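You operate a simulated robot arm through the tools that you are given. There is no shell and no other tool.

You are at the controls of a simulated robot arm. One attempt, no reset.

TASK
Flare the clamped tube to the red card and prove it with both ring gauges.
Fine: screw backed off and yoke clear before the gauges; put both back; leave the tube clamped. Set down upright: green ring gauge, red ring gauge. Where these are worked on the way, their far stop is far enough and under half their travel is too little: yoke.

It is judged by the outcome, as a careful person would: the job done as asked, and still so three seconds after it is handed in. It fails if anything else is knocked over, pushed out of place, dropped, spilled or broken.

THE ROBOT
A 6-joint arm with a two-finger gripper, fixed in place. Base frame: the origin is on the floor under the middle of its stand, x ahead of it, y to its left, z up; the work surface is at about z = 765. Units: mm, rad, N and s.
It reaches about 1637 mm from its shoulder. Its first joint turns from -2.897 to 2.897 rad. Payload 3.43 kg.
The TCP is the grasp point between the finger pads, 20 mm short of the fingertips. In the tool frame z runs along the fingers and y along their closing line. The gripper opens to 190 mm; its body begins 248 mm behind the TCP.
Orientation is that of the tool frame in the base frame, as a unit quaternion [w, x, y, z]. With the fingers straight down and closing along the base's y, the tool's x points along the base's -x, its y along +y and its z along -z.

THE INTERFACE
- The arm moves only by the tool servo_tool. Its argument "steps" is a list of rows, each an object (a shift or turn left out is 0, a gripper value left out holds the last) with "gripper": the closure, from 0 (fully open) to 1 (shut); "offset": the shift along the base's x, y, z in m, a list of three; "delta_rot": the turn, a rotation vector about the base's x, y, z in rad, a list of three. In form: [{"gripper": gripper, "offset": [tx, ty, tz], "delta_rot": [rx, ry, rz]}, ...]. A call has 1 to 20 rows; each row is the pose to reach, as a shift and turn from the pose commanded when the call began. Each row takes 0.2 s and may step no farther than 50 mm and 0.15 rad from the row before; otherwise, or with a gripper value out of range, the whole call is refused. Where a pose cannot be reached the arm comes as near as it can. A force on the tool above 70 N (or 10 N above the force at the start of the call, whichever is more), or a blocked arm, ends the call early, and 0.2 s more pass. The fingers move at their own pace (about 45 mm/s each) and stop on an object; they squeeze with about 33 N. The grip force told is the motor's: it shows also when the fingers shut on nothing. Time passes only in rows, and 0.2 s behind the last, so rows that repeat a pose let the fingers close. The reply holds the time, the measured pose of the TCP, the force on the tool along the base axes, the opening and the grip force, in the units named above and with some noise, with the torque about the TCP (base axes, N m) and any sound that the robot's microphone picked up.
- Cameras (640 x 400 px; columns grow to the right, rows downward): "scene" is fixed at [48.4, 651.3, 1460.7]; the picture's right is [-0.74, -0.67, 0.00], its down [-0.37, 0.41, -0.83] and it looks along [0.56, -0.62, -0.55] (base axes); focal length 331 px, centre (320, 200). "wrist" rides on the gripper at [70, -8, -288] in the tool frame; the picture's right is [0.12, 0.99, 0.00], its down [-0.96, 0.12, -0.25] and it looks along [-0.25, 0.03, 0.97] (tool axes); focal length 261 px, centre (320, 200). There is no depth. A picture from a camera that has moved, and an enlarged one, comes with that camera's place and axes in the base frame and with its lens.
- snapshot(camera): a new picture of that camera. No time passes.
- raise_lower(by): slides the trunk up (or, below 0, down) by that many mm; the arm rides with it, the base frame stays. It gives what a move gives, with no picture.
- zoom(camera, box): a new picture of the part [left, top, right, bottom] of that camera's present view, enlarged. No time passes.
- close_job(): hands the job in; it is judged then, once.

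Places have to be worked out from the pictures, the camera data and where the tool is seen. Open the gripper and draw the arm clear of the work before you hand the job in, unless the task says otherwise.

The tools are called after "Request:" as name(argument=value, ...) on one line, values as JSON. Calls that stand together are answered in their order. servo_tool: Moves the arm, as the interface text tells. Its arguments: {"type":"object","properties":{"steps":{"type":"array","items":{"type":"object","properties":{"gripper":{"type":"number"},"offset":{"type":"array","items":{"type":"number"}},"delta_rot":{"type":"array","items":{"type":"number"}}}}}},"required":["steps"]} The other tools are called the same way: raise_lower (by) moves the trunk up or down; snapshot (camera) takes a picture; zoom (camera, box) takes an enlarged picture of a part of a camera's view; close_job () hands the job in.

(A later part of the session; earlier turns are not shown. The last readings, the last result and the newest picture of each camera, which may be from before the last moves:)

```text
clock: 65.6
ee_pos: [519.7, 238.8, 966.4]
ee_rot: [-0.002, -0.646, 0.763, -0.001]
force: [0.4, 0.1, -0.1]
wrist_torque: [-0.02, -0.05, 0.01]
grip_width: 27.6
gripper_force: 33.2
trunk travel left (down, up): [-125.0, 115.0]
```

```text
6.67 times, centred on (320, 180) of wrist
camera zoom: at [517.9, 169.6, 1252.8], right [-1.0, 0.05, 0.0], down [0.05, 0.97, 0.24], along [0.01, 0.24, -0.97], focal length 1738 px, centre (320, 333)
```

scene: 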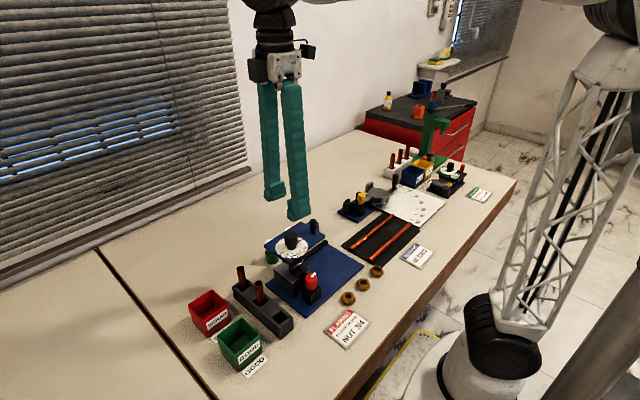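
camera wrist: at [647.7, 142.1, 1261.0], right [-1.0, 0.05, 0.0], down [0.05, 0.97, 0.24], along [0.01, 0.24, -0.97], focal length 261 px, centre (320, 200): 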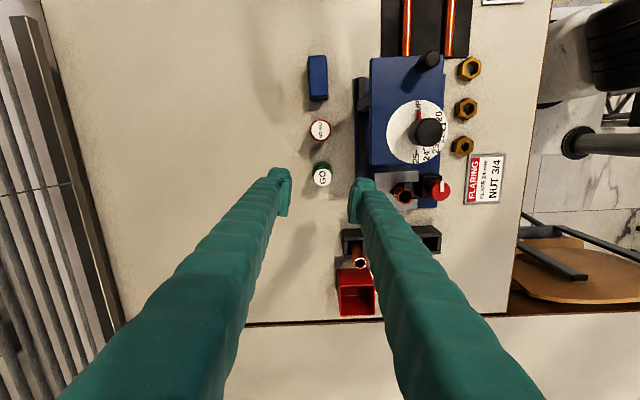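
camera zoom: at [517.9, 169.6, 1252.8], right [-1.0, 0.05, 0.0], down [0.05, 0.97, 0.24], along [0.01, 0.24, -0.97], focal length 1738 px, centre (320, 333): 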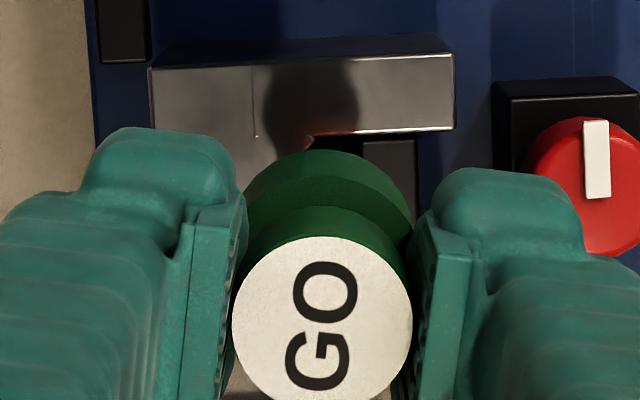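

Scene and wrist views both say the tube axis is about 1 mm toward −x and 5 mm toward +y of the gauge axis. I correct, lower to about 13 mm above the flare, and look again.

Request:
servo_tool(steps=[{"offset": [-0.001, 0.002, 0]}, {"offset": [-0.001, 0.005, -0.003]}, {"offset": [-0.001, 0.005, -0.01]}, {"offset": [-0.001, 0.005, -0.018]}, {"offset": [-0.001, 0.005, -0.026]}, {"offset": [-0.001, 0.005, -0.032]}, {"offset": [-0.001, 0.005, -0.034]}, {"offset": [-0.001, 0.005, -0.034]}])

Request:
zoom(camera="scene", box=[275, 215, 325, 275])

Request:
zoom(camera="wrist", box=[290, 150, 350, 210])

```text
clock: 67.4
ee_pos: [519.2, 243.7, 931.7]
ee_rot: [-0.002, -0.645, 0.764, -0.001]
force: [0.5, -0.5, -1.1]
wrist_torque: [0.01, -0.02, 0.01]
grip_width: 27.3
gripper_force: 32.8
trunk travel left (down, up): [-125.0, 115.0]
```

```text
6.67 times, centred on (300, 245) of scene
camera zoom: at [48.4, 651.3, 1460.7], right [-0.74, -0.67, 0.0], down [-0.37, 0.41, -0.83], along [0.56, -0.62, -0.55], focal length 2208 px, centre (453, -100)
```

zoom: 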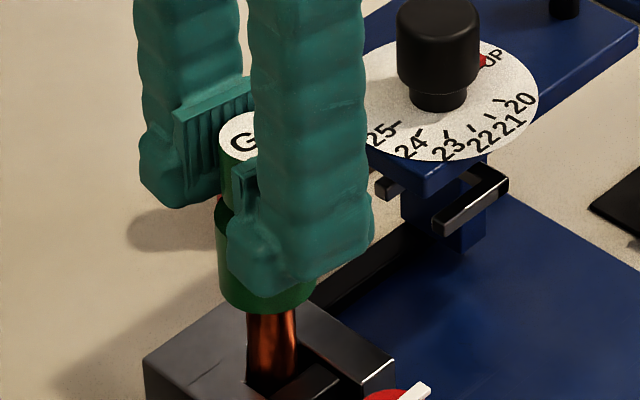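

```text
6.67 times, centred on (320, 180) of wrist
camera zoom: at [517.7, 175.2, 1218.4], right [-1.0, 0.05, 0.0], down [0.05, 0.97, 0.24], along [0.01, 0.24, -0.97], focal length 1738 px, centre (320, 333)
```

zoom: 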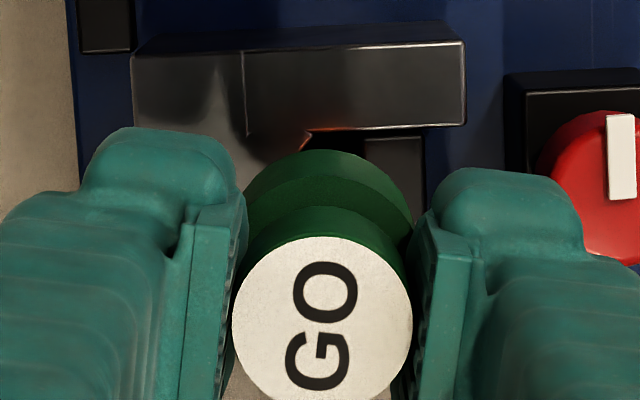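

The gauge bottom is already about level with the flare rim (I now put the rim near z≈879), with no contact force yet. I zoom in closely at the gap.

Request:
zoom(camera="scene", box=[285, 245, 325, 275])

Request:
zoom(camera="wrist", box=[300, 160, 340, 190])

```text
13.33 times, centred on (305, 260) of scene
camera zoom: at [48.4, 651.3, 1460.7], right [-0.74, -0.67, 0.0], down [-0.37, 0.41, -0.83], along [0.56, -0.62, -0.55], focal length 4417 px, centre (520, -600)
```

zoom: 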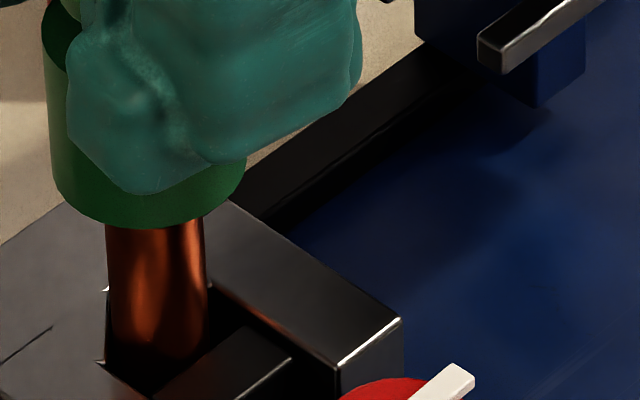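

```text
13.33 times, centred on (320, 175) of wrist
camera zoom: at [517.7, 175.2, 1218.4], right [-1.0, 0.05, 0.0], down [0.05, 0.97, 0.24], along [0.01, 0.24, -0.97], focal length 3475 px, centre (320, 533)
```

zoom: 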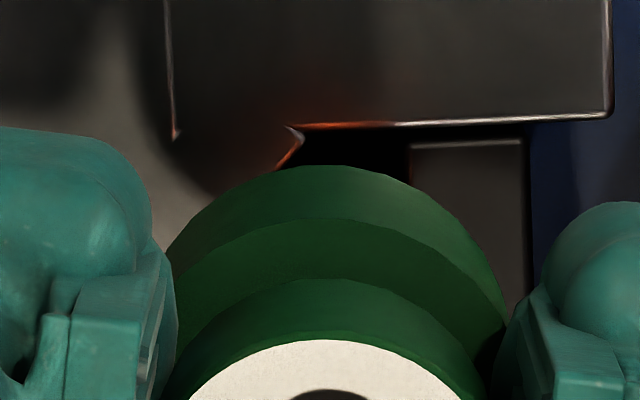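

The scene view shows the gauge about 0.9 mm left of the tube axis, which matches a +1.2 mm excess in y. I correct by −1.2 mm in y and lower in 1 mm steps while watching the vertical force.

Request:
servo_tool(steps=[{"offset": [0, -0.0012, 0]}, {"offset": [0, -0.0012, -0.001]}, {"offset": [0, -0.0012, -0.002]}, {"offset": [0, -0.0012, -0.003]}, {"offset": [0, -0.0012, -0.003]}])

Request:
zoom(camera="scene", box=[280, 225, 330, 280])

```text
clock: 68.6
ee_pos: [519.6, 242.7, 927.6]
ee_rot: [-0.002, -0.645, 0.764, -0.001]
force: [1.0, 0.3, -0.5]
wrist_torque: [0.0, -0.01, -0.02]
grip_width: 27.3
gripper_force: 33.1
trunk travel left (down, up): [-125.0, 115.0]
```

```text
7.27 times, centred on (305, 252) of scene
camera zoom: at [48.4, 651.3, 1460.7], right [-0.74, -0.67, 0.0], down [-0.37, 0.41, -0.83], along [0.56, -0.62, -0.55], focal length 2409 px, centre (429, -182)
```

zoom: 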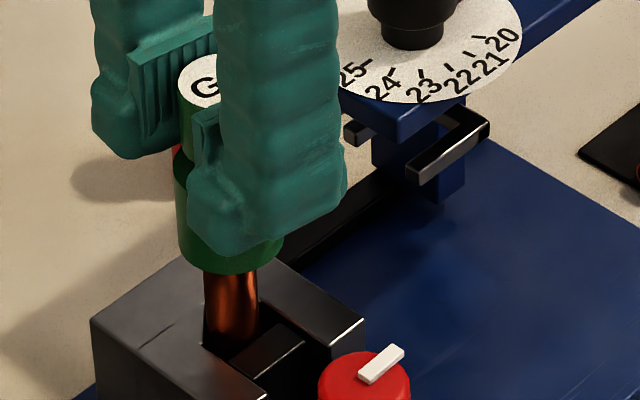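

No contact yet and lateral alignment looks within about a millimetre. I continue lowering slowly.

Request:
servo_tool(steps=[{"offset": [0, 0, -0.001]}, {"offset": [0, 0, -0.002]}, {"offset": [0, 0, -0.003]}, {"offset": [0, 0, -0.004]}, {"offset": [0, 0, -0.004]}])

Request:
zoom(camera="scene", box=[280, 225, 330, 280])

```text
clock: 69.8
ee_pos: [518.9, 242.8, 924.9]
ee_rot: [-0.001, -0.646, 0.764, -0.001]
force: [1.9, -0.5, -1.3]
wrist_torque: [0.04, -0.02, 0.01]
grip_width: 27.2
gripper_force: 32.8
trunk travel left (down, up): [-125.0, 115.0]
```

```text
7.27 times, centred on (305, 252) of scene
camera zoom: at [48.4, 651.3, 1460.7], right [-0.74, -0.67, 0.0], down [-0.37, 0.41, -0.83], along [0.56, -0.62, -0.55], focal length 2409 px, centre (429, -182)
```

zoom: 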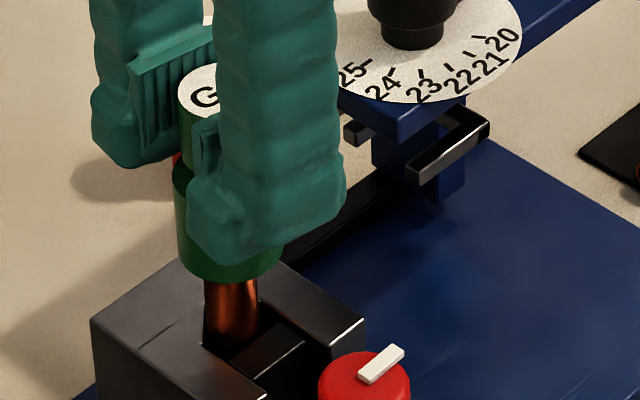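

By the scene geometry the ring is now about 5 mm below the rim level with no load, so GO appears to be passing over the flare. I keep lowering in small steps until it seats.

Request:
servo_tool(steps=[{"offset": [0, 0, -0.001]}, {"offset": [0, 0, -0.002]}, {"offset": [0, 0, -0.003]}, {"offset": [0, 0, -0.004]}, {"offset": [0, 0, -0.005]}, {"offset": [0, 0, -0.005]}])

Request:
zoom(camera="scene", box=[280, 225, 330, 280])

Request:
zoom(camera="wrist", box=[290, 150, 350, 210])

```text
clock: 71.2
ee_pos: [520.6, 242.4, 919.4]
ee_rot: [-0.002, -0.645, 0.764, 0.0]
force: [4.0, 3.3, -0.6]
wrist_torque: [0.2, -0.2, 0.02]
grip_width: 27.2
gripper_force: 33.5
trunk travel left (down, up): [-125.0, 115.0]
```

```text
7.27 times, centred on (305, 252) of scene
camera zoom: at [48.4, 651.3, 1460.7], right [-0.74, -0.67, 0.0], down [-0.37, 0.41, -0.83], along [0.56, -0.62, -0.55], focal length 2409 px, centre (429, -182)
```

zoom: 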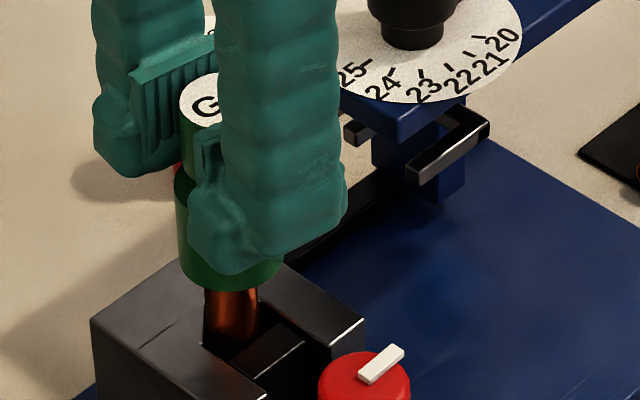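

```text
6.67 times, centred on (320, 180) of wrist
camera zoom: at [517.4, 173.6, 1207.2], right [-1.0, 0.05, 0.0], down [0.05, 0.97, 0.24], along [0.01, 0.24, -0.97], focal length 1738 px, centre (320, 333)
```

zoom: 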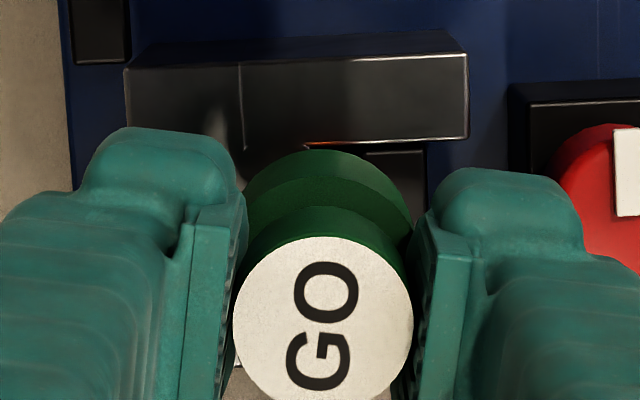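

Small lateral forces (4, 3 N) acting about 45 mm below the TCP show the ring surrounds the flare. I centre it slightly toward +x/+y and continue lowering gently to seat.

Request:
servo_tool(steps=[{"offset": [0.0003, 0.0003, 0]}, {"offset": [0.0004, 0.0003, -0.001]}, {"offset": [0.0004, 0.0003, -0.002]}, {"offset": [0.0004, 0.0003, -0.003]}, {"offset": [0.0004, 0.0003, -0.004]}, {"offset": [0.0004, 0.0003, -0.004]}])

Request:
zoom(camera="scene", box=[280, 225, 330, 280])

```text
clock: 72.6
ee_pos: [520.0, 243.2, 916.2]
ee_rot: [-0.001, -0.645, 0.764, -0.001]
force: [-0.6, 0.0, -1.2]
wrist_torque: [0.0, -0.02, 0.04]
grip_width: 27.5
gripper_force: 32.7
trunk travel left (down, up): [-125.0, 115.0]
```

```text
7.27 times, centred on (305, 252) of scene
camera zoom: at [48.4, 651.3, 1460.7], right [-0.74, -0.67, 0.0], down [-0.37, 0.41, -0.83], along [0.56, -0.62, -0.55], focal length 2409 px, centre (429, -182)
```

zoom: 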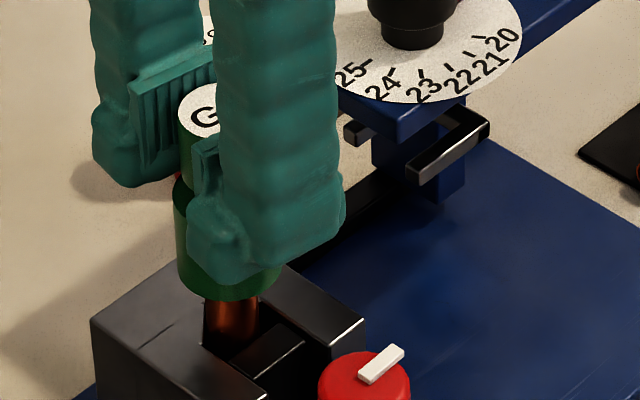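

The forces vanished after centring, so the ring slides freely. I keep lowering until it bottoms.

Request:
servo_tool(steps=[{"offset": [0, 0, -0.001]}, {"offset": [0, 0, -0.002]}, {"offset": [0, 0, -0.003]}, {"offset": [0, 0, -0.004]}, {"offset": [0, 0, -0.004]}])

Request:
zoom(camera="scene", box=[280, 225, 330, 280])

```text
clock: 73.8
ee_pos: [520.2, 242.4, 911.3]
ee_rot: [-0.002, -0.646, 0.763, -0.002]
force: [0.1, 0.0, -1.6]
wrist_torque: [-0.03, 0.0, -0.01]
grip_width: 27.4
gripper_force: 33.2
trunk travel left (down, up): [-125.0, 115.0]
```

```text
7.27 times, centred on (305, 252) of scene
camera zoom: at [48.4, 651.3, 1460.7], right [-0.74, -0.67, 0.0], down [-0.37, 0.41, -0.83], along [0.56, -0.62, -0.55], focal length 2409 px, centre (429, -182)
```

zoom: 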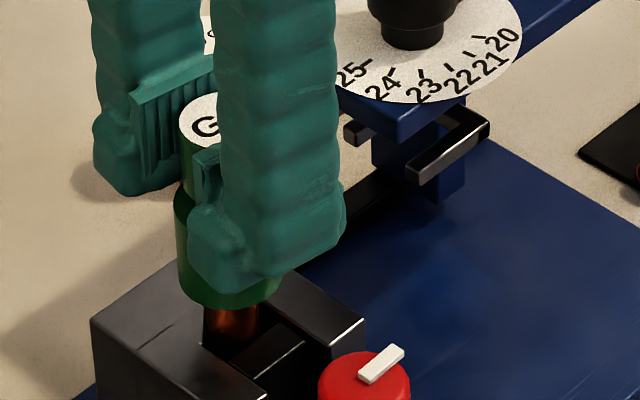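

Still free at TCP 912, roughly 17 mm of engagement. I lower a few more millimetres to find the seat.

Request:
servo_tool(steps=[{"offset": [0, 0, -0.001]}, {"offset": [0, 0, -0.002]}, {"offset": [0, 0, -0.003]}, {"offset": [0, 0, -0.004]}, {"offset": [0, 0, -0.004]}])

```text
clock: 75.0
ee_pos: [519.6, 241.9, 908.4]
ee_rot: [-0.001, -0.646, 0.764, -0.001]
force: [0.0, -0.2, -2.0]
wrist_torque: [0.0, 0.01, 0.02]
grip_width: 27.4
gripper_force: 32.8
trunk travel left (down, up): [-125.0, 115.0]
```

No contact yet at 908. I go a further 4 mm.

Request:
servo_tool(steps=[{"offset": [0, 0, -0.001]}, {"offset": [0, 0, -0.002]}, {"offset": [0, 0, -0.003]}, {"offset": [0, 0, -0.004]}, {"offset": [0, 0, -0.004]}])

Request:
zoom(camera="scene", box=[280, 225, 330, 280])

Request:
zoom(camera="wrist", box=[290, 150, 350, 210])

```text
clock: 76.2
ee_pos: [519.7, 242.8, 904.0]
ee_rot: [-0.001, -0.645, 0.764, -0.002]
force: [0.0, -0.8, -0.9]
wrist_torque: [-0.01, -0.04, -0.02]
grip_width: 27.3
gripper_force: 33.1
trunk travel left (down, up): [-125.0, 115.0]
```

```text
7.27 times, centred on (305, 252) of scene
camera zoom: at [48.4, 651.3, 1460.7], right [-0.74, -0.67, 0.0], down [-0.37, 0.41, -0.83], along [0.56, -0.62, -0.55], focal length 2409 px, centre (429, -182)
```

zoom: 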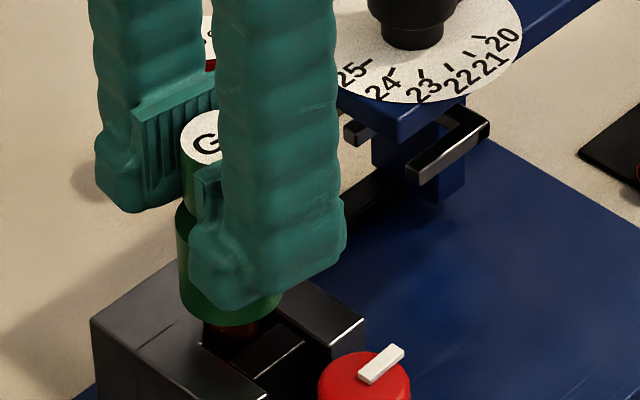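

```text
6.67 times, centred on (320, 180) of wrist
camera zoom: at [517.8, 174.2, 1191.1], right [-1.0, 0.05, 0.0], down [0.05, 0.97, 0.24], along [0.01, 0.24, -0.97], focal length 1738 px, centre (320, 333)
```

zoom: 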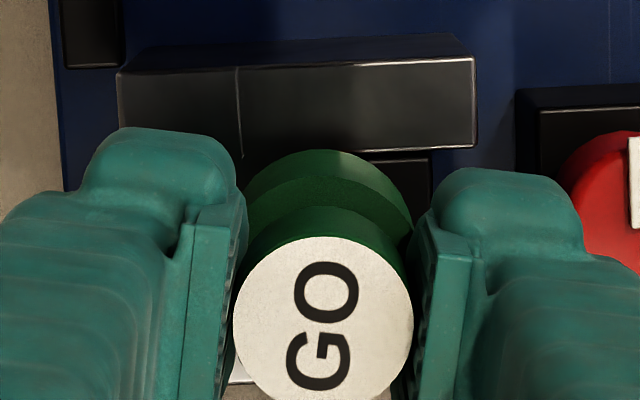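

The ring is well over the flare and still free. I lower on to find where it seats, 1 mm per row with close force watch.

Request:
servo_tool(steps=[{"offset": [0, 0, -0.001]}, {"offset": [0, 0, -0.002]}, {"offset": [0, 0, -0.003]}, {"offset": [0, 0, -0.004]}, {"offset": [0, 0, -0.005]}, {"offset": [0, 0, -0.005]}])

```text
clock: 77.6
ee_pos: [519.0, 242.7, 899.1]
ee_rot: [-0.002, -0.645, 0.764, -0.001]
force: [0.3, -0.1, -1.3]
wrist_torque: [0.0, -0.01, -0.01]
grip_width: 27.3
gripper_force: 33.1
trunk travel left (down, up): [-125.0, 115.0]
```

Still free at 899. A few more millimetres toward the die-block face.

Request:
servo_tool(steps=[{"offset": [0, 0, -0.001]}, {"offset": [0, 0, -0.002]}, {"offset": [0, 0, -0.003]}, {"offset": [0, 0, -0.004]}, {"offset": [0, 0, -0.004]}])

Request:
zoom(camera="scene", box=[280, 225, 330, 280])

```text
clock: 78.8
ee_pos: [519.7, 245.2, 895.2]
ee_rot: [0.0, -0.645, 0.764, -0.001]
force: [-6.3, 0.4, 28.7]
wrist_torque: [-0.1, 0.06, 0.0]
grip_width: 27.4
gripper_force: 33.2
trunk travel left (down, up): [-125.0, 115.0]
```

```text
7.27 times, centred on (305, 252) of scene
camera zoom: at [48.4, 651.3, 1460.7], right [-0.74, -0.67, 0.0], down [-0.37, 0.41, -0.83], along [0.56, -0.62, -0.55], focal length 2409 px, centre (429, -182)
```

zoom: 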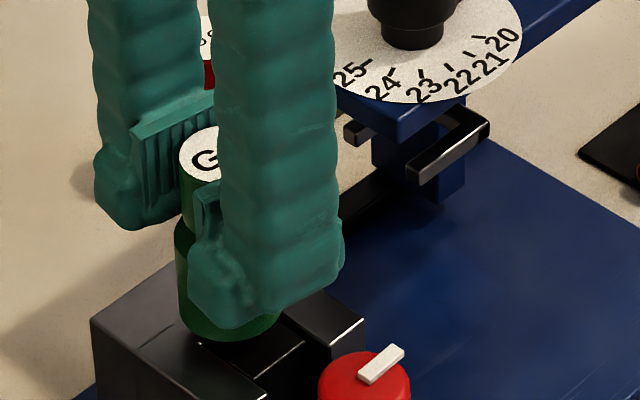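

The GO gauge has seated fully over the flare (28.7 N upward), so GO passes. I raise it slowly off the tube.

Request:
servo_tool(steps=[{"offset": [0, 0, 0.001]}, {"offset": [0, 0, 0.002]}, {"offset": [0, 0, 0.004]}, {"offset": [0, 0, 0.006]}, {"offset": [0, 0, 0.009]}, {"offset": [0, 0, 0.012]}, {"offset": [0, 0, 0.015]}, {"offset": [0, 0, 0.018]}, {"offset": [0, 0, 0.018]}])

Request:
zoom(camera="wrist", box=[290, 150, 350, 210])

```text
clock: 80.8
ee_pos: [520.8, 242.2, 912.4]
ee_rot: [-0.001, -0.645, 0.764, -0.001]
force: [-0.2, 0.0, -0.9]
wrist_torque: [-0.02, -0.02, -0.01]
grip_width: 27.3
gripper_force: 32.9
trunk travel left (down, up): [-125.0, 115.0]
```

```text
6.67 times, centred on (320, 180) of wrist
camera zoom: at [518.2, 174.2, 1199.6], right [-1.0, 0.05, 0.0], down [0.05, 0.97, 0.24], along [0.01, 0.24, -0.97], focal length 1738 px, centre (320, 333)
```

zoom: 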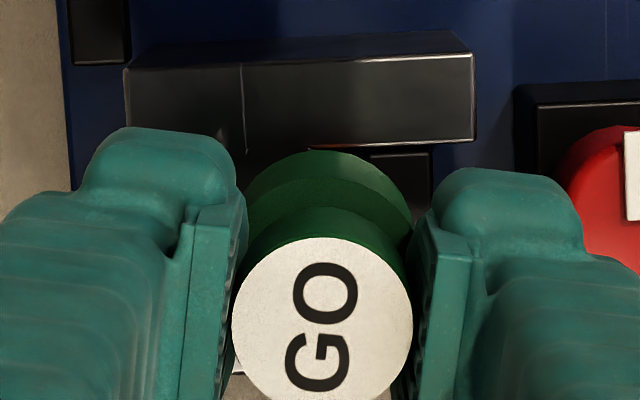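

The gauge comes up cleanly and is still held. I raise it the remaining 53 mm to the travel height.

Request:
servo_tool(steps=[{"offset": [0, 0, 0.003]}, {"offset": [0, 0, 0.007]}, {"offset": [0, 0, 0.012]}, {"offset": [0, 0, 0.018]}, {"offset": [0, 0, 0.025]}, {"offset": [0, 0, 0.033]}, {"offset": [0, 0, 0.041]}, {"offset": [0, 0, 0.048]}, {"offset": [0, 0, 0.053]}, {"offset": [0, 0, 0.053]}])

Request:
servo_tool(steps=[{"offset": [0.004, -0.001, 0]}, {"offset": [0.012, -0.003, 0]}, {"offset": [0.024, -0.006, 0]}, {"offset": [0.038, -0.009, 0]}, {"offset": [0.052, -0.0125, 0]}, {"offset": [0.066, -0.016, 0]}, {"offset": [0.08, -0.0195, 0]}, {"offset": [0.093, -0.0225, 0]}, {"offset": [0.105, -0.0255, 0]}, {"offset": [0.115, -0.028, 0]}, {"offset": [0.122, -0.0295, 0]}, {"offset": [0.1269, -0.0306, 0]}, {"offset": [0.1269, -0.0306, 0]}])

Request:
servo_tool(steps=[{"offset": [0, 0, -0.004]}, {"offset": [0, 0, -0.012]}, {"offset": [0, 0, -0.022]}, {"offset": [0, 0, -0.034]}, {"offset": [0, 0, -0.046]}, {"offset": [0, 0, -0.058]}, {"offset": [0, 0, -0.07]}, {"offset": [0, 0, -0.082]}, {"offset": [0, 0, -0.094]}, {"offset": [0, 0, -0.106]}, {"offset": [0, 0, -0.116]}, {"offset": [0, 0, -0.124]}, {"offset": [0, 0, -0.13]}, {"offset": [0, 0, -0.133]}, {"offset": [0, 0, -0.133]}])

Request:
zoom(camera="scene", box=[245, 210, 325, 280])

Request:
zoom(camera="wrist", box=[260, 130, 380, 250])

```text
clock: 83.0
ee_pos: [520.0, 243.9, 964.5]
ee_rot: [-0.001, -0.646, 0.764, -0.002]
force: [0.1, 0.2, -1.4]
wrist_torque: [-0.01, 0.01, 0.03]
grip_width: 27.5
gripper_force: 33.0
trunk travel left (down, up): [-125.0, 115.0]
```

```text
clock: 85.8
ee_pos: [647.7, 212.5, 965.9]
ee_rot: [-0.002, -0.646, 0.763, -0.001]
force: [-0.6, -0.9, -0.7]
wrist_torque: [0.03, -0.01, 0.02]
grip_width: 27.3
gripper_force: 32.6
trunk travel left (down, up): [-125.0, 115.0]
```

```text
clock: 89.0
ee_pos: [647.5, 213.6, 833.8]
ee_rot: [-0.002, -0.646, 0.764, -0.002]
force: [0.2, -1.7, -1.3]
wrist_torque: [0.03, 0.0, 0.0]
grip_width: 27.3
gripper_force: 32.7
trunk travel left (down, up): [-125.0, 115.0]
```

```text
5.71 times, centred on (285, 245) of scene
camera zoom: at [48.4, 651.3, 1460.7], right [-0.74, -0.67, 0.0], down [-0.37, 0.41, -0.83], along [0.56, -0.62, -0.55], focal length 1893 px, centre (520, -57)
```

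zoom: 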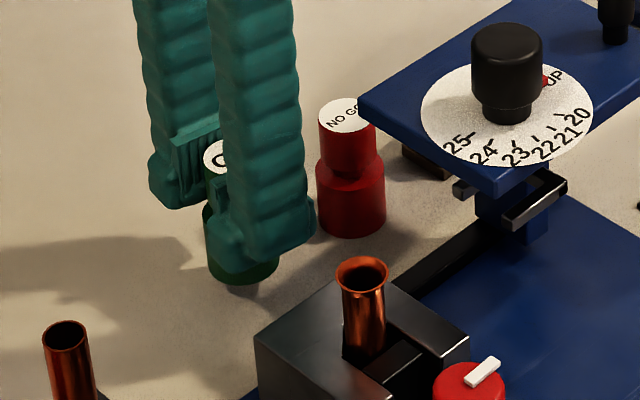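

```text
3.33 times, centred on (320, 190) of wrist
camera zoom: at [645.2, 143.7, 1120.5], right [-1.0, 0.05, 0.0], down [0.05, 0.97, 0.24], along [0.01, 0.24, -0.97], focal length 869 px, centre (320, 233)
```

zoom: 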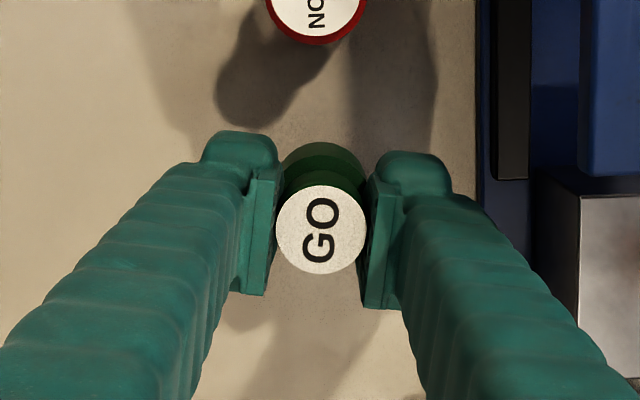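

The GO gauge hangs about 15 mm above its original spot. I lower it the last bit slowly until it touches down.

Request:
servo_tool(steps=[{"offset": [0, 0, -0.003]}, {"offset": [0, 0, -0.006]}, {"offset": [0, 0, -0.009]}, {"offset": [0, 0, -0.011]}, {"offset": [0, 0, -0.0125]}, {"offset": [0, 0, -0.0135]}, {"offset": [0, 0, -0.0142]}, {"offset": [0, 0, -0.0142]}])

```text
clock: 90.8
ee_pos: [646.6, 212.2, 816.4]
ee_rot: [-0.001, -0.645, 0.764, -0.001]
force: [0.0, -0.7, -1.3]
wrist_torque: [-0.01, 0.0, 0.0]
grip_width: 27.2
gripper_force: 32.5
trunk travel left (down, up): [-125.0, 115.0]
```

Not yet touching (−1.3 N). I lower in half-millimetre steps.

Request:
servo_tool(steps=[{"offset": [0, 0, -0.0005]}, {"offset": [0, 0, -0.001]}, {"offset": [0, 0, -0.001]}])

```text
clock: 91.6
ee_pos: [647.5, 212.2, 817.6]
ee_rot: [-0.001, -0.646, 0.764, -0.001]
force: [0.8, 0.7, -1.0]
wrist_torque: [0.0, 0.01, -0.01]
grip_width: 27.3
gripper_force: 33.2
trunk travel left (down, up): [-125.0, 115.0]
```

Still hanging; I continue in half-millimetre steps until the weight comes off.

Request:
servo_tool(steps=[{"offset": [0, 0, -0.0005]}, {"offset": [0, 0, -0.001]}, {"offset": [0, 0, -0.001]}])

```text
clock: 92.4
ee_pos: [646.0, 212.6, 816.3]
ee_rot: [-0.002, -0.645, 0.764, -0.001]
force: [0.5, -0.2, 1.4]
wrist_torque: [-0.11, -0.02, 0.05]
grip_width: 27.2
gripper_force: 33.2
trunk travel left (down, up): [-125.0, 115.0]
```

The force turned positive (+1.4 N), so the gauge is on the table. I open the fingers and rise.

Request:
servo_tool(steps=[{"gripper": 0.8}, {"gripper": 0.75}, {"gripper": 0.7}, {"gripper": 0.68}, {"offset": [0, 0, 0.02]}, {"offset": [0, 0, 0.05]}, {"offset": [0, 0, 0.09]}, {"offset": [0, 0, 0.13]}, {"offset": [0, 0, 0.16]}, {"offset": [0, 0, 0.16]}])

Request:
zoom(camera="wrist", box=[260, 90, 400, 230])

Request:
zoom(camera="scene", box=[245, 210, 325, 280])

```text
clock: 94.6
ee_pos: [645.1, 214.4, 976.8]
ee_rot: [-0.002, -0.645, 0.764, -0.001]
force: [-0.1, -0.8, -0.5]
wrist_torque: [0.02, -0.01, 0.01]
grip_width: 60.8
gripper_force: 0.0
trunk travel left (down, up): [-125.0, 115.0]
```

```text
2.86 times, centred on (330, 160) of wrist
camera zoom: at [643.9, 144.9, 1264.1], right [-1.0, 0.05, 0.0], down [0.05, 0.97, 0.24], along [0.01, 0.24, -0.97], focal length 745 px, centre (291, 314)
```

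zoom: 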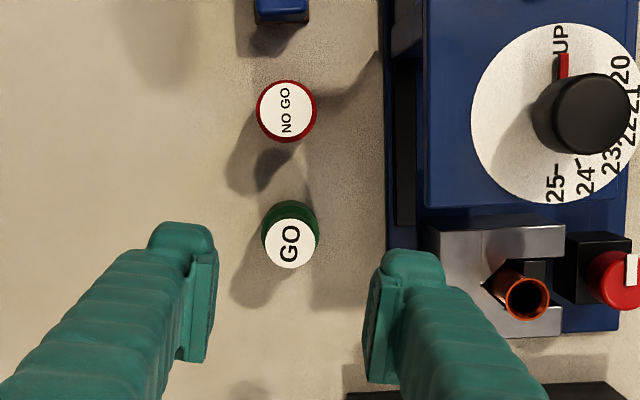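

```text
5.71 times, centred on (285, 245) of scene
camera zoom: at [48.4, 651.3, 1460.7], right [-0.74, -0.67, 0.0], down [-0.37, 0.41, -0.83], along [0.56, -0.62, -0.55], focal length 1893 px, centre (520, -57)
```

zoom: 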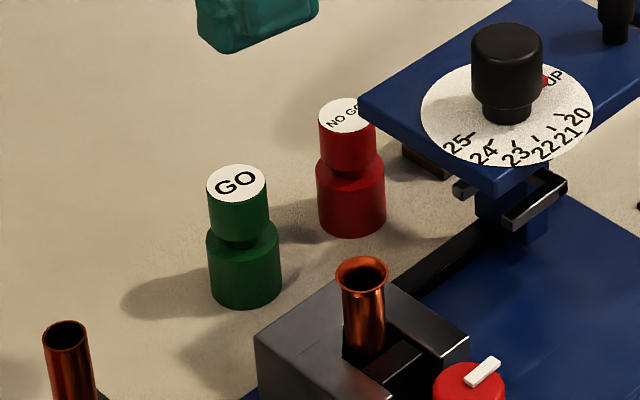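

GO is back in its place, upright. Now the NO-GO gauge, about 75 mm toward −y. I move above it and check alignment.

Request:
servo_tool(steps=[{"offset": [0, -0.025, 0]}, {"offset": [0, -0.05, 0]}, {"offset": [-0.0003, -0.075, -0.01]}, {"offset": [-0.0003, -0.075, -0.05]}, {"offset": [-0.0003, -0.075, -0.09]}, {"offset": [-0.0003, -0.075, -0.102]}, {"offset": [-0.0003, -0.075, -0.102]}])

Request:
zoom(camera="wrist", box=[260, 130, 380, 250])

Request:
zoom(camera="scene", box=[245, 170, 345, 270])

```text
clock: 96.2
ee_pos: [644.9, 138.6, 873.4]
ee_rot: [-0.001, -0.645, 0.764, -0.001]
force: [-0.7, 0.0, -0.1]
wrist_torque: [0.01, -0.01, 0.0]
grip_width: 60.6
gripper_force: 0.0
trunk travel left (down, up): [-125.0, 115.0]
```

```text
3.33 times, centred on (320, 190) of wrist
camera zoom: at [643.9, 70.5, 1161.0], right [-1.0, 0.05, 0.0], down [0.05, 0.97, 0.24], along [0.01, 0.24, -0.97], focal length 869 px, centre (320, 233)
```

zoom: 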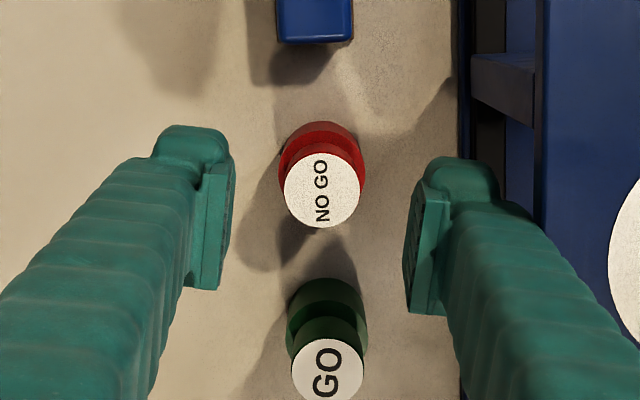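

```text
4.00 times, centred on (295, 220) of scene
camera zoom: at [48.4, 651.3, 1460.7], right [-0.74, -0.67, 0.0], down [-0.37, 0.41, -0.83], along [0.56, -0.62, -0.55], focal length 1325 px, centre (420, 120)
```

zoom: 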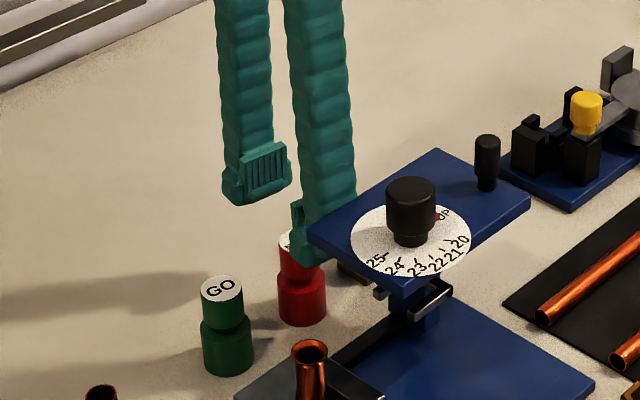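

The NO-GO is 2.5 mm toward −y and 0.6 mm toward −x of the grip pose I used for GO. The −x finger is close to the yoke plate, so I narrow the opening first, then adjust, descend and grip.

Request:
servo_tool(steps=[{"gripper": 0.76}, {"gripper": 0.76, "offset": [-0.0006, -0.0025, 0]}, {"offset": [-0.0006, -0.0025, 0]}])

Request:
zoom(camera="wrist", box=[260, 130, 380, 250])

```text
clock: 97.0
ee_pos: [645.3, 135.7, 874.8]
ee_rot: [-0.001, -0.645, 0.764, -0.001]
force: [0.1, 0.5, 0.2]
wrist_torque: [-0.03, 0.0, 0.0]
grip_width: 45.6
gripper_force: 0.1
trunk travel left (down, up): [-125.0, 115.0]
```

```text
3.33 times, centred on (320, 190) of wrist
camera zoom: at [643.5, 67.3, 1161.1], right [-1.0, 0.05, 0.0], down [0.05, 0.97, 0.24], along [0.01, 0.24, -0.97], focal length 869 px, centre (320, 233)
```

zoom: 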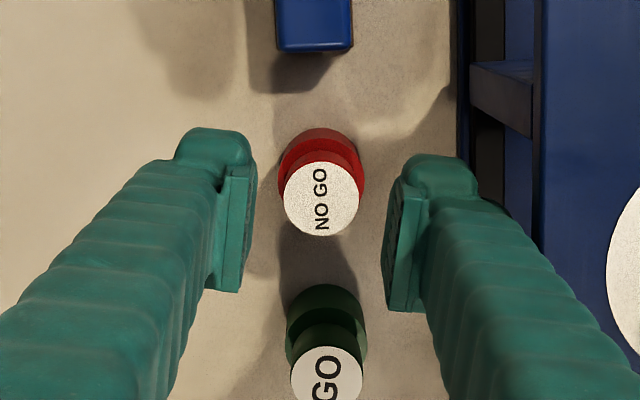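

Aligned, with the label centred between the fingers. I descend 57 mm and grip the handle with a full settle time.

Request:
servo_tool(steps=[{"offset": [-0.0003, 0, -0.015]}, {"offset": [-0.0003, 0, -0.03]}, {"offset": [-0.0003, 0, -0.045]}, {"offset": [-0.0003, 0, -0.057]}, {"offset": [-0.0003, 0, -0.057]}, {"gripper": 0.85, "offset": [-0.0003, 0, -0.057]}, {"gripper": 1.0, "offset": [-0.0003, 0, -0.057]}, {"offset": [-0.0003, 0, -0.057]}, {"offset": [-0.0003, 0, -0.057]}, {"offset": [-0.0003, 0, -0.057]}, {"offset": [-0.0003, 0, -0.057]}])

Request:
zoom(camera="wrist", box=[260, 130, 380, 250])

Request:
zoom(camera="scene", box=[245, 170, 345, 270])

```text
clock: 99.4
ee_pos: [646.7, 134.0, 817.6]
ee_rot: [-0.001, -0.645, 0.764, -0.001]
force: [0.3, 0.1, 0.5]
wrist_torque: [0.01, 0.04, 0.01]
grip_width: 28.1
gripper_force: 33.3
trunk travel left (down, up): [-125.0, 115.0]
```

```text
3.33 times, centred on (320, 190) of wrist
camera zoom: at [644.1, 66.0, 1104.6], right [-1.0, 0.05, 0.0], down [0.05, 0.97, 0.24], along [0.01, 0.24, -0.97], focal length 869 px, centre (320, 233)
```

zoom: 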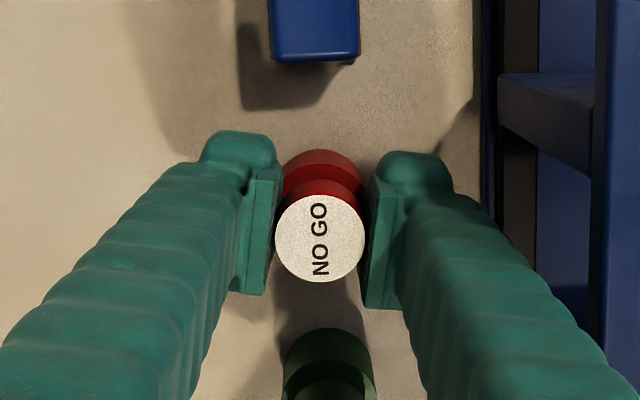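

```text
4.00 times, centred on (295, 220) of scene
camera zoom: at [48.4, 651.3, 1460.7], right [-0.74, -0.67, 0.0], down [-0.37, 0.41, -0.83], along [0.56, -0.62, -0.55], focal length 1325 px, centre (420, 120)
```

zoom: 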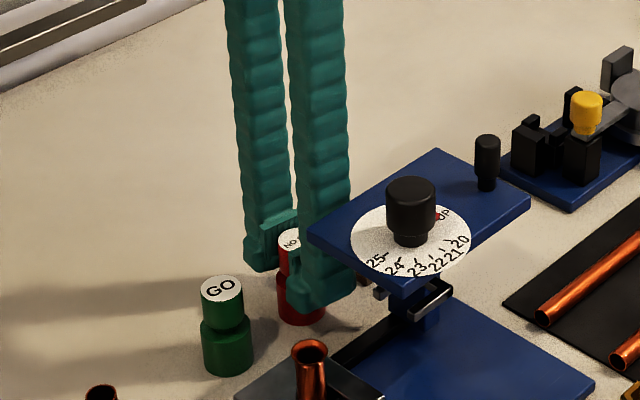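

Gripped at 28.1 mm; the NO-GO sits about 3 mm further +y in the fingers than GO did, so I'll compensate for that. First a slow test lift.

Request:
servo_tool(steps=[{"offset": [0, 0, 0.001]}, {"offset": [0, 0, 0.002]}, {"offset": [0, 0, 0.004]}, {"offset": [0, 0, 0.006]}, {"offset": [0, 0, 0.006]}])

Request:
zoom(camera="wrist", box=[260, 130, 380, 250])

Request:
zoom(camera="scene", box=[255, 200, 335, 270])

```text
clock: 100.6
ee_pos: [644.9, 136.3, 822.8]
ee_rot: [-0.002, -0.645, 0.764, -0.002]
force: [-0.5, 0.2, -1.0]
wrist_torque: [0.0, 0.0, 0.01]
grip_width: 28.0
gripper_force: 33.1
trunk travel left (down, up): [-125.0, 115.0]
```

```text
3.33 times, centred on (320, 190) of wrist
camera zoom: at [643.1, 67.0, 1110.5], right [-1.0, 0.05, 0.0], down [0.05, 0.97, 0.24], along [0.01, 0.24, -0.97], focal length 869 px, centre (320, 233)
```

zoom: 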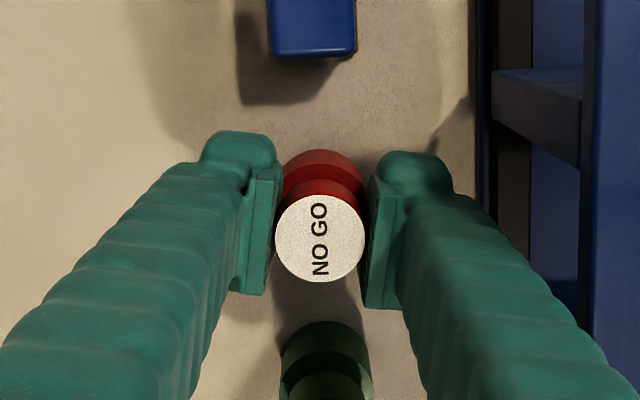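

```text
5.71 times, centred on (295, 235) of scene
camera zoom: at [48.4, 651.3, 1460.7], right [-0.74, -0.67, 0.0], down [-0.37, 0.41, -0.83], along [0.56, -0.62, -0.55], focal length 1893 px, centre (463, 0)
```

zoom: 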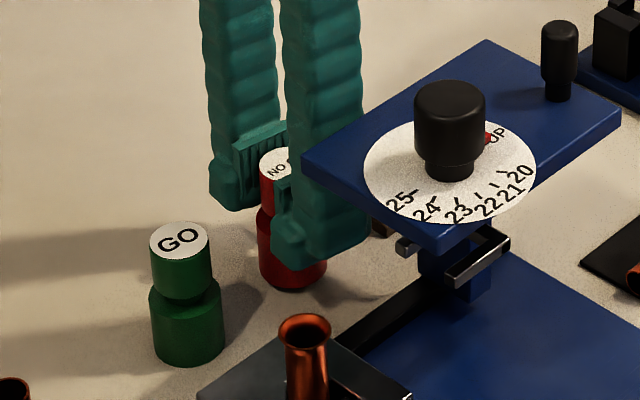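

It is lifting with the fingers. I continue slowly up to the travel height.

Request:
servo_tool(steps=[{"offset": [0, 0, 0.002]}, {"offset": [0, 0, 0.005]}, {"offset": [0, 0, 0.009]}, {"offset": [0, 0, 0.014]}, {"offset": [0, 0, 0.02]}, {"offset": [0, 0, 0.027]}, {"offset": [0, 0, 0.035]}, {"offset": [0, 0, 0.044]}, {"offset": [0, 0, 0.054]}, {"offset": [0, 0, 0.065]}, {"offset": [0, 0, 0.077]}, {"offset": [0, 0, 0.089]}, {"offset": [0, 0, 0.101]}, {"offset": [0, 0, 0.112]}, {"offset": [0, 0, 0.122]}, {"offset": [0, 0, 0.131]}, {"offset": [0, 0, 0.138]}, {"offset": [0, 0, 0.142]}, {"offset": [0, 0, 0.142]}])

Request:
zoom(camera="wrist", box=[260, 130, 380, 250])

Request:
snapshot(camera="scene")

```text
clock: 104.6
ee_pos: [646.9, 134.6, 966.0]
ee_rot: [-0.002, -0.645, 0.764, -0.001]
force: [-0.1, 0.2, -1.2]
wrist_torque: [0.0, -0.03, -0.01]
grip_width: 28.0
gripper_force: 32.9
trunk travel left (down, up): [-125.0, 115.0]
```

```text
3.33 times, centred on (320, 190) of wrist
camera zoom: at [644.6, 65.8, 1252.9], right [-1.0, 0.05, 0.0], down [0.05, 0.97, 0.24], along [0.01, 0.24, -0.97], focal length 869 px, centre (320, 233)
```

zoom: 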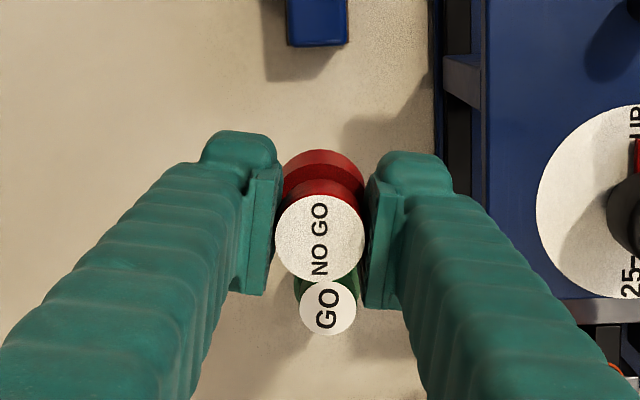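

```text
taken
```

scene: 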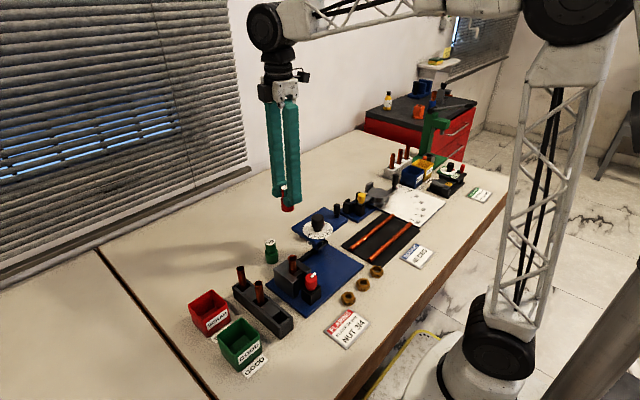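

The NO-GO gauge is held securely. I move +y first, well above GO, then −x to over the tube.

Request:
servo_tool(steps=[{"offset": [0, 0.004, 0]}, {"offset": [0, 0.012, 0]}, {"offset": [0, 0.024, 0]}, {"offset": [0, 0.038, 0]}, {"offset": [0, 0.052, 0]}, {"offset": [0, 0.066, 0]}, {"offset": [0, 0.08, 0]}, {"offset": [0, 0.092, 0]}, {"offset": [0, 0.1, 0]}, {"offset": [0, 0.105, 0]}, {"offset": [0, 0.105, 0]}])

Request:
servo_tool(steps=[{"offset": [-0.004, 0, 0]}, {"offset": [-0.012, 0, 0]}, {"offset": [-0.024, 0, 0]}, {"offset": [-0.038, 0, 0]}, {"offset": [-0.052, 0, 0]}, {"offset": [-0.066, 0, 0]}, {"offset": [-0.08, 0, 0]}, {"offset": [-0.093, 0, 0]}, {"offset": [-0.105, 0, 0]}, {"offset": [-0.115, 0, 0]}, {"offset": [-0.122, 0, 0]}, {"offset": [-0.1257, 0, 0]}, {"offset": [-0.1257, 0, 0]}, {"offset": [-0.1257, 0, 0]}])

Request:
zoom(camera="scene", box=[275, 215, 325, 275])

Request:
zoom(camera="wrist", box=[290, 150, 350, 210])

```text
clock: 107.0
ee_pos: [645.1, 240.2, 966.2]
ee_rot: [-0.001, -0.646, 0.764, -0.001]
force: [-0.1, -0.1, -1.4]
wrist_torque: [-0.03, -0.01, 0.01]
grip_width: 27.8
gripper_force: 33.2
trunk travel left (down, up): [-125.0, 115.0]
```

```text
clock: 110.0
ee_pos: [519.8, 238.9, 965.4]
ee_rot: [-0.001, -0.645, 0.764, -0.002]
force: [-0.1, 0.1, -1.0]
wrist_torque: [-0.01, 0.02, 0.01]
grip_width: 27.6
gripper_force: 33.0
trunk travel left (down, up): [-125.0, 115.0]
```

```text
6.67 times, centred on (300, 245) of scene
camera zoom: at [48.4, 651.3, 1460.7], right [-0.74, -0.67, 0.0], down [-0.37, 0.41, -0.83], along [0.56, -0.62, -0.55], focal length 2208 px, centre (453, -100)
```

zoom: 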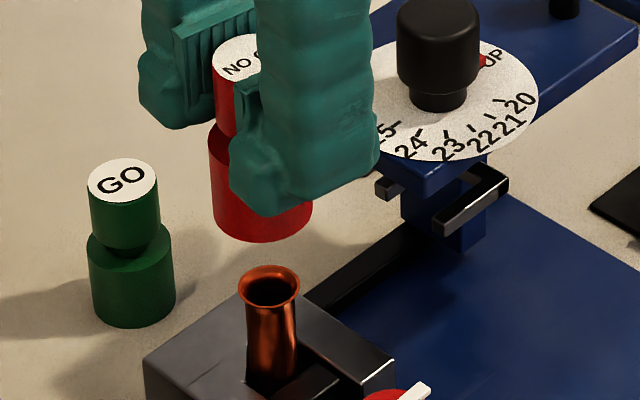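

```text
6.67 times, centred on (320, 180) of wrist
camera zoom: at [518.2, 171.4, 1253.3], right [-1.0, 0.05, 0.0], down [0.05, 0.97, 0.24], along [0.01, 0.24, -0.97], focal length 1738 px, centre (320, 333)
```

zoom: 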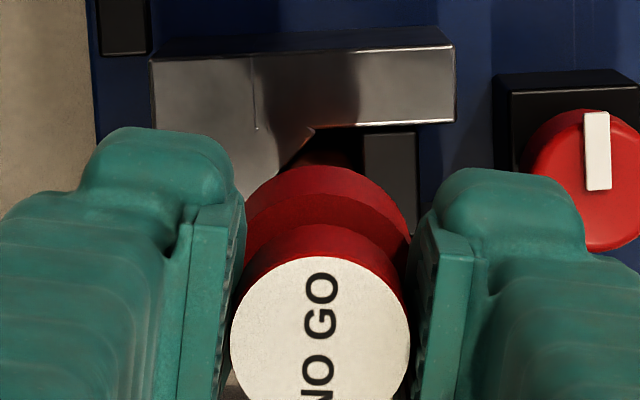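

Compared with the GO alignment, the NO-GO gauge sits roughly 1.7 mm too far +y. I correct that, lower to a little above the rim, and check again.

Request:
servo_tool(steps=[{"offset": [0, -0.0017, 0]}, {"offset": [0, -0.0017, -0.003]}, {"offset": [0, -0.0017, -0.009]}, {"offset": [0, -0.0017, -0.016]}, {"offset": [0, -0.0017, -0.022]}, {"offset": [0, -0.0017, -0.026]}, {"offset": [0, -0.0017, -0.028]}, {"offset": [0, -0.0017, -0.028]}])

Request:
zoom(camera="scene", box=[275, 215, 325, 275])

Request:
zoom(camera="wrist", box=[290, 150, 350, 210])

```text
clock: 111.8
ee_pos: [518.7, 238.6, 938.2]
ee_rot: [0.0, -0.646, 0.764, -0.001]
force: [0.2, -1.0, -0.8]
wrist_torque: [-0.01, -0.01, 0.0]
grip_width: 27.3
gripper_force: 32.8
trunk travel left (down, up): [-125.0, 115.0]
```

```text
6.67 times, centred on (300, 245) of scene
camera zoom: at [48.4, 651.3, 1460.7], right [-0.74, -0.67, 0.0], down [-0.37, 0.41, -0.83], along [0.56, -0.62, -0.55], focal length 2208 px, centre (453, -100)
```

zoom: 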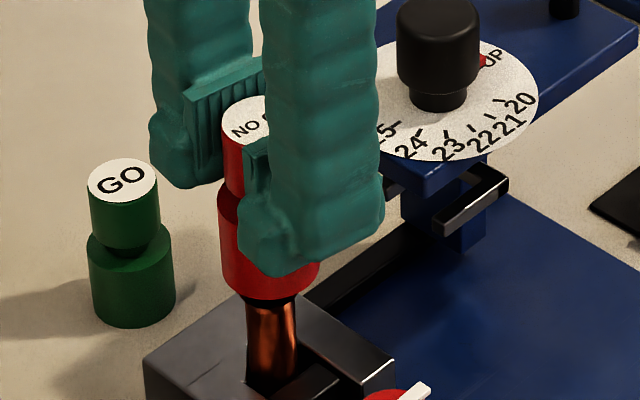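

```text
6.67 times, centred on (320, 180) of wrist
camera zoom: at [517.1, 170.2, 1225.0], right [-1.0, 0.05, 0.0], down [0.05, 0.97, 0.24], along [0.01, 0.24, -0.97], focal length 1738 px, centre (320, 333)
```

zoom: 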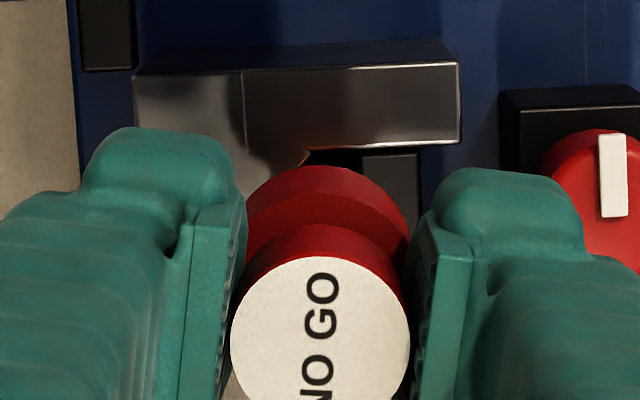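

Alignment is within about half a millimetre in both views. I apply a small trim and lower onto the rim in 1 mm steps, expecting it to stop at the rim.

Request:
servo_tool(steps=[{"offset": [0.0004, 0.0004, -0.001]}, {"offset": [0.0004, 0.0004, -0.002]}, {"offset": [0.0004, 0.0004, -0.003]}, {"offset": [0.0004, 0.0004, -0.004]}, {"offset": [0.0004, 0.0004, -0.005]}, {"offset": [0.0004, 0.0004, -0.005]}])

Request:
zoom(camera="scene", box=[275, 215, 325, 275])

```text
clock: 113.2
ee_pos: [521.0, 239.2, 932.2]
ee_rot: [-0.001, -0.645, 0.764, -0.002]
force: [0.4, -0.2, -1.1]
wrist_torque: [-0.01, 0.01, -0.03]
grip_width: 27.4
gripper_force: 32.5
trunk travel left (down, up): [-125.0, 115.0]
```

```text
6.67 times, centred on (300, 245) of scene
camera zoom: at [48.4, 651.3, 1460.7], right [-0.74, -0.67, 0.0], down [-0.37, 0.41, -0.83], along [0.56, -0.62, -0.55], focal length 2208 px, centre (453, -100)
```

zoom: 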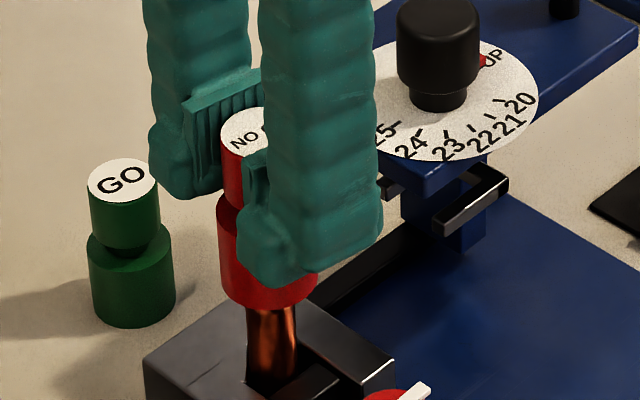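

No contact yet at 932. I continue down in 1 mm steps.

Request:
servo_tool(steps=[{"offset": [0, 0, -0.001]}, {"offset": [0, 0, -0.002]}, {"offset": [0, 0, -0.003]}, {"offset": [0, 0, -0.004]}, {"offset": [0, 0, -0.004]}])

```text
clock: 114.4
ee_pos: [519.5, 238.2, 928.3]
ee_rot: [-0.001, -0.646, 0.764, -0.001]
force: [-1.3, 0.2, -1.7]
wrist_torque: [0.01, 0.0, 0.01]
grip_width: 27.4
gripper_force: 32.9
trunk travel left (down, up): [-125.0, 115.0]
```

Still free at 928, so I go 3 mm further in 1 mm steps.

Request:
servo_tool(steps=[{"offset": [0, 0, -0.001]}, {"offset": [0, 0, -0.002]}, {"offset": [0, 0, -0.003]}, {"offset": [0, 0, -0.003]}])

Request:
zoom(camera="scene", box=[275, 215, 325, 275])

Request:
zoom(camera="wrist", box=[290, 150, 350, 210])

```text
clock: 115.4
ee_pos: [520.8, 238.2, 926.3]
ee_rot: [-0.001, -0.645, 0.764, -0.001]
force: [2.6, -1.0, 27.3]
wrist_torque: [0.01, -0.03, 0.04]
grip_width: 27.6
gripper_force: 33.3
trunk travel left (down, up): [-125.0, 115.0]
```

```text
6.67 times, centred on (300, 245) of scene
camera zoom: at [48.4, 651.3, 1460.7], right [-0.74, -0.67, 0.0], down [-0.37, 0.41, -0.83], along [0.56, -0.62, -0.55], focal length 2208 px, centre (453, -100)
```

zoom: 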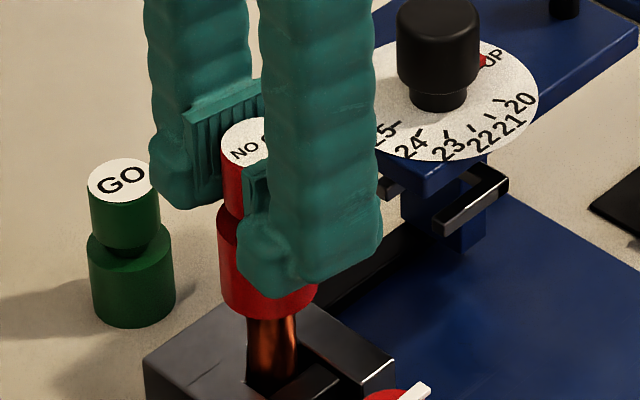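

```text
6.67 times, centred on (320, 180) of wrist
camera zoom: at [517.7, 170.0, 1214.0], right [-1.0, 0.05, 0.0], down [0.05, 0.97, 0.25], along [0.01, 0.25, -0.97], focal length 1738 px, centre (320, 333)
```

zoom: 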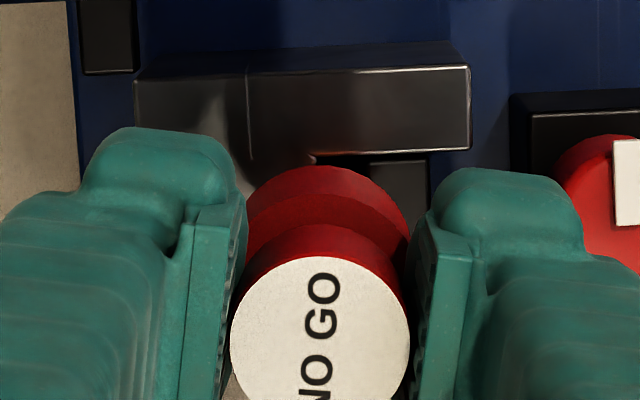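

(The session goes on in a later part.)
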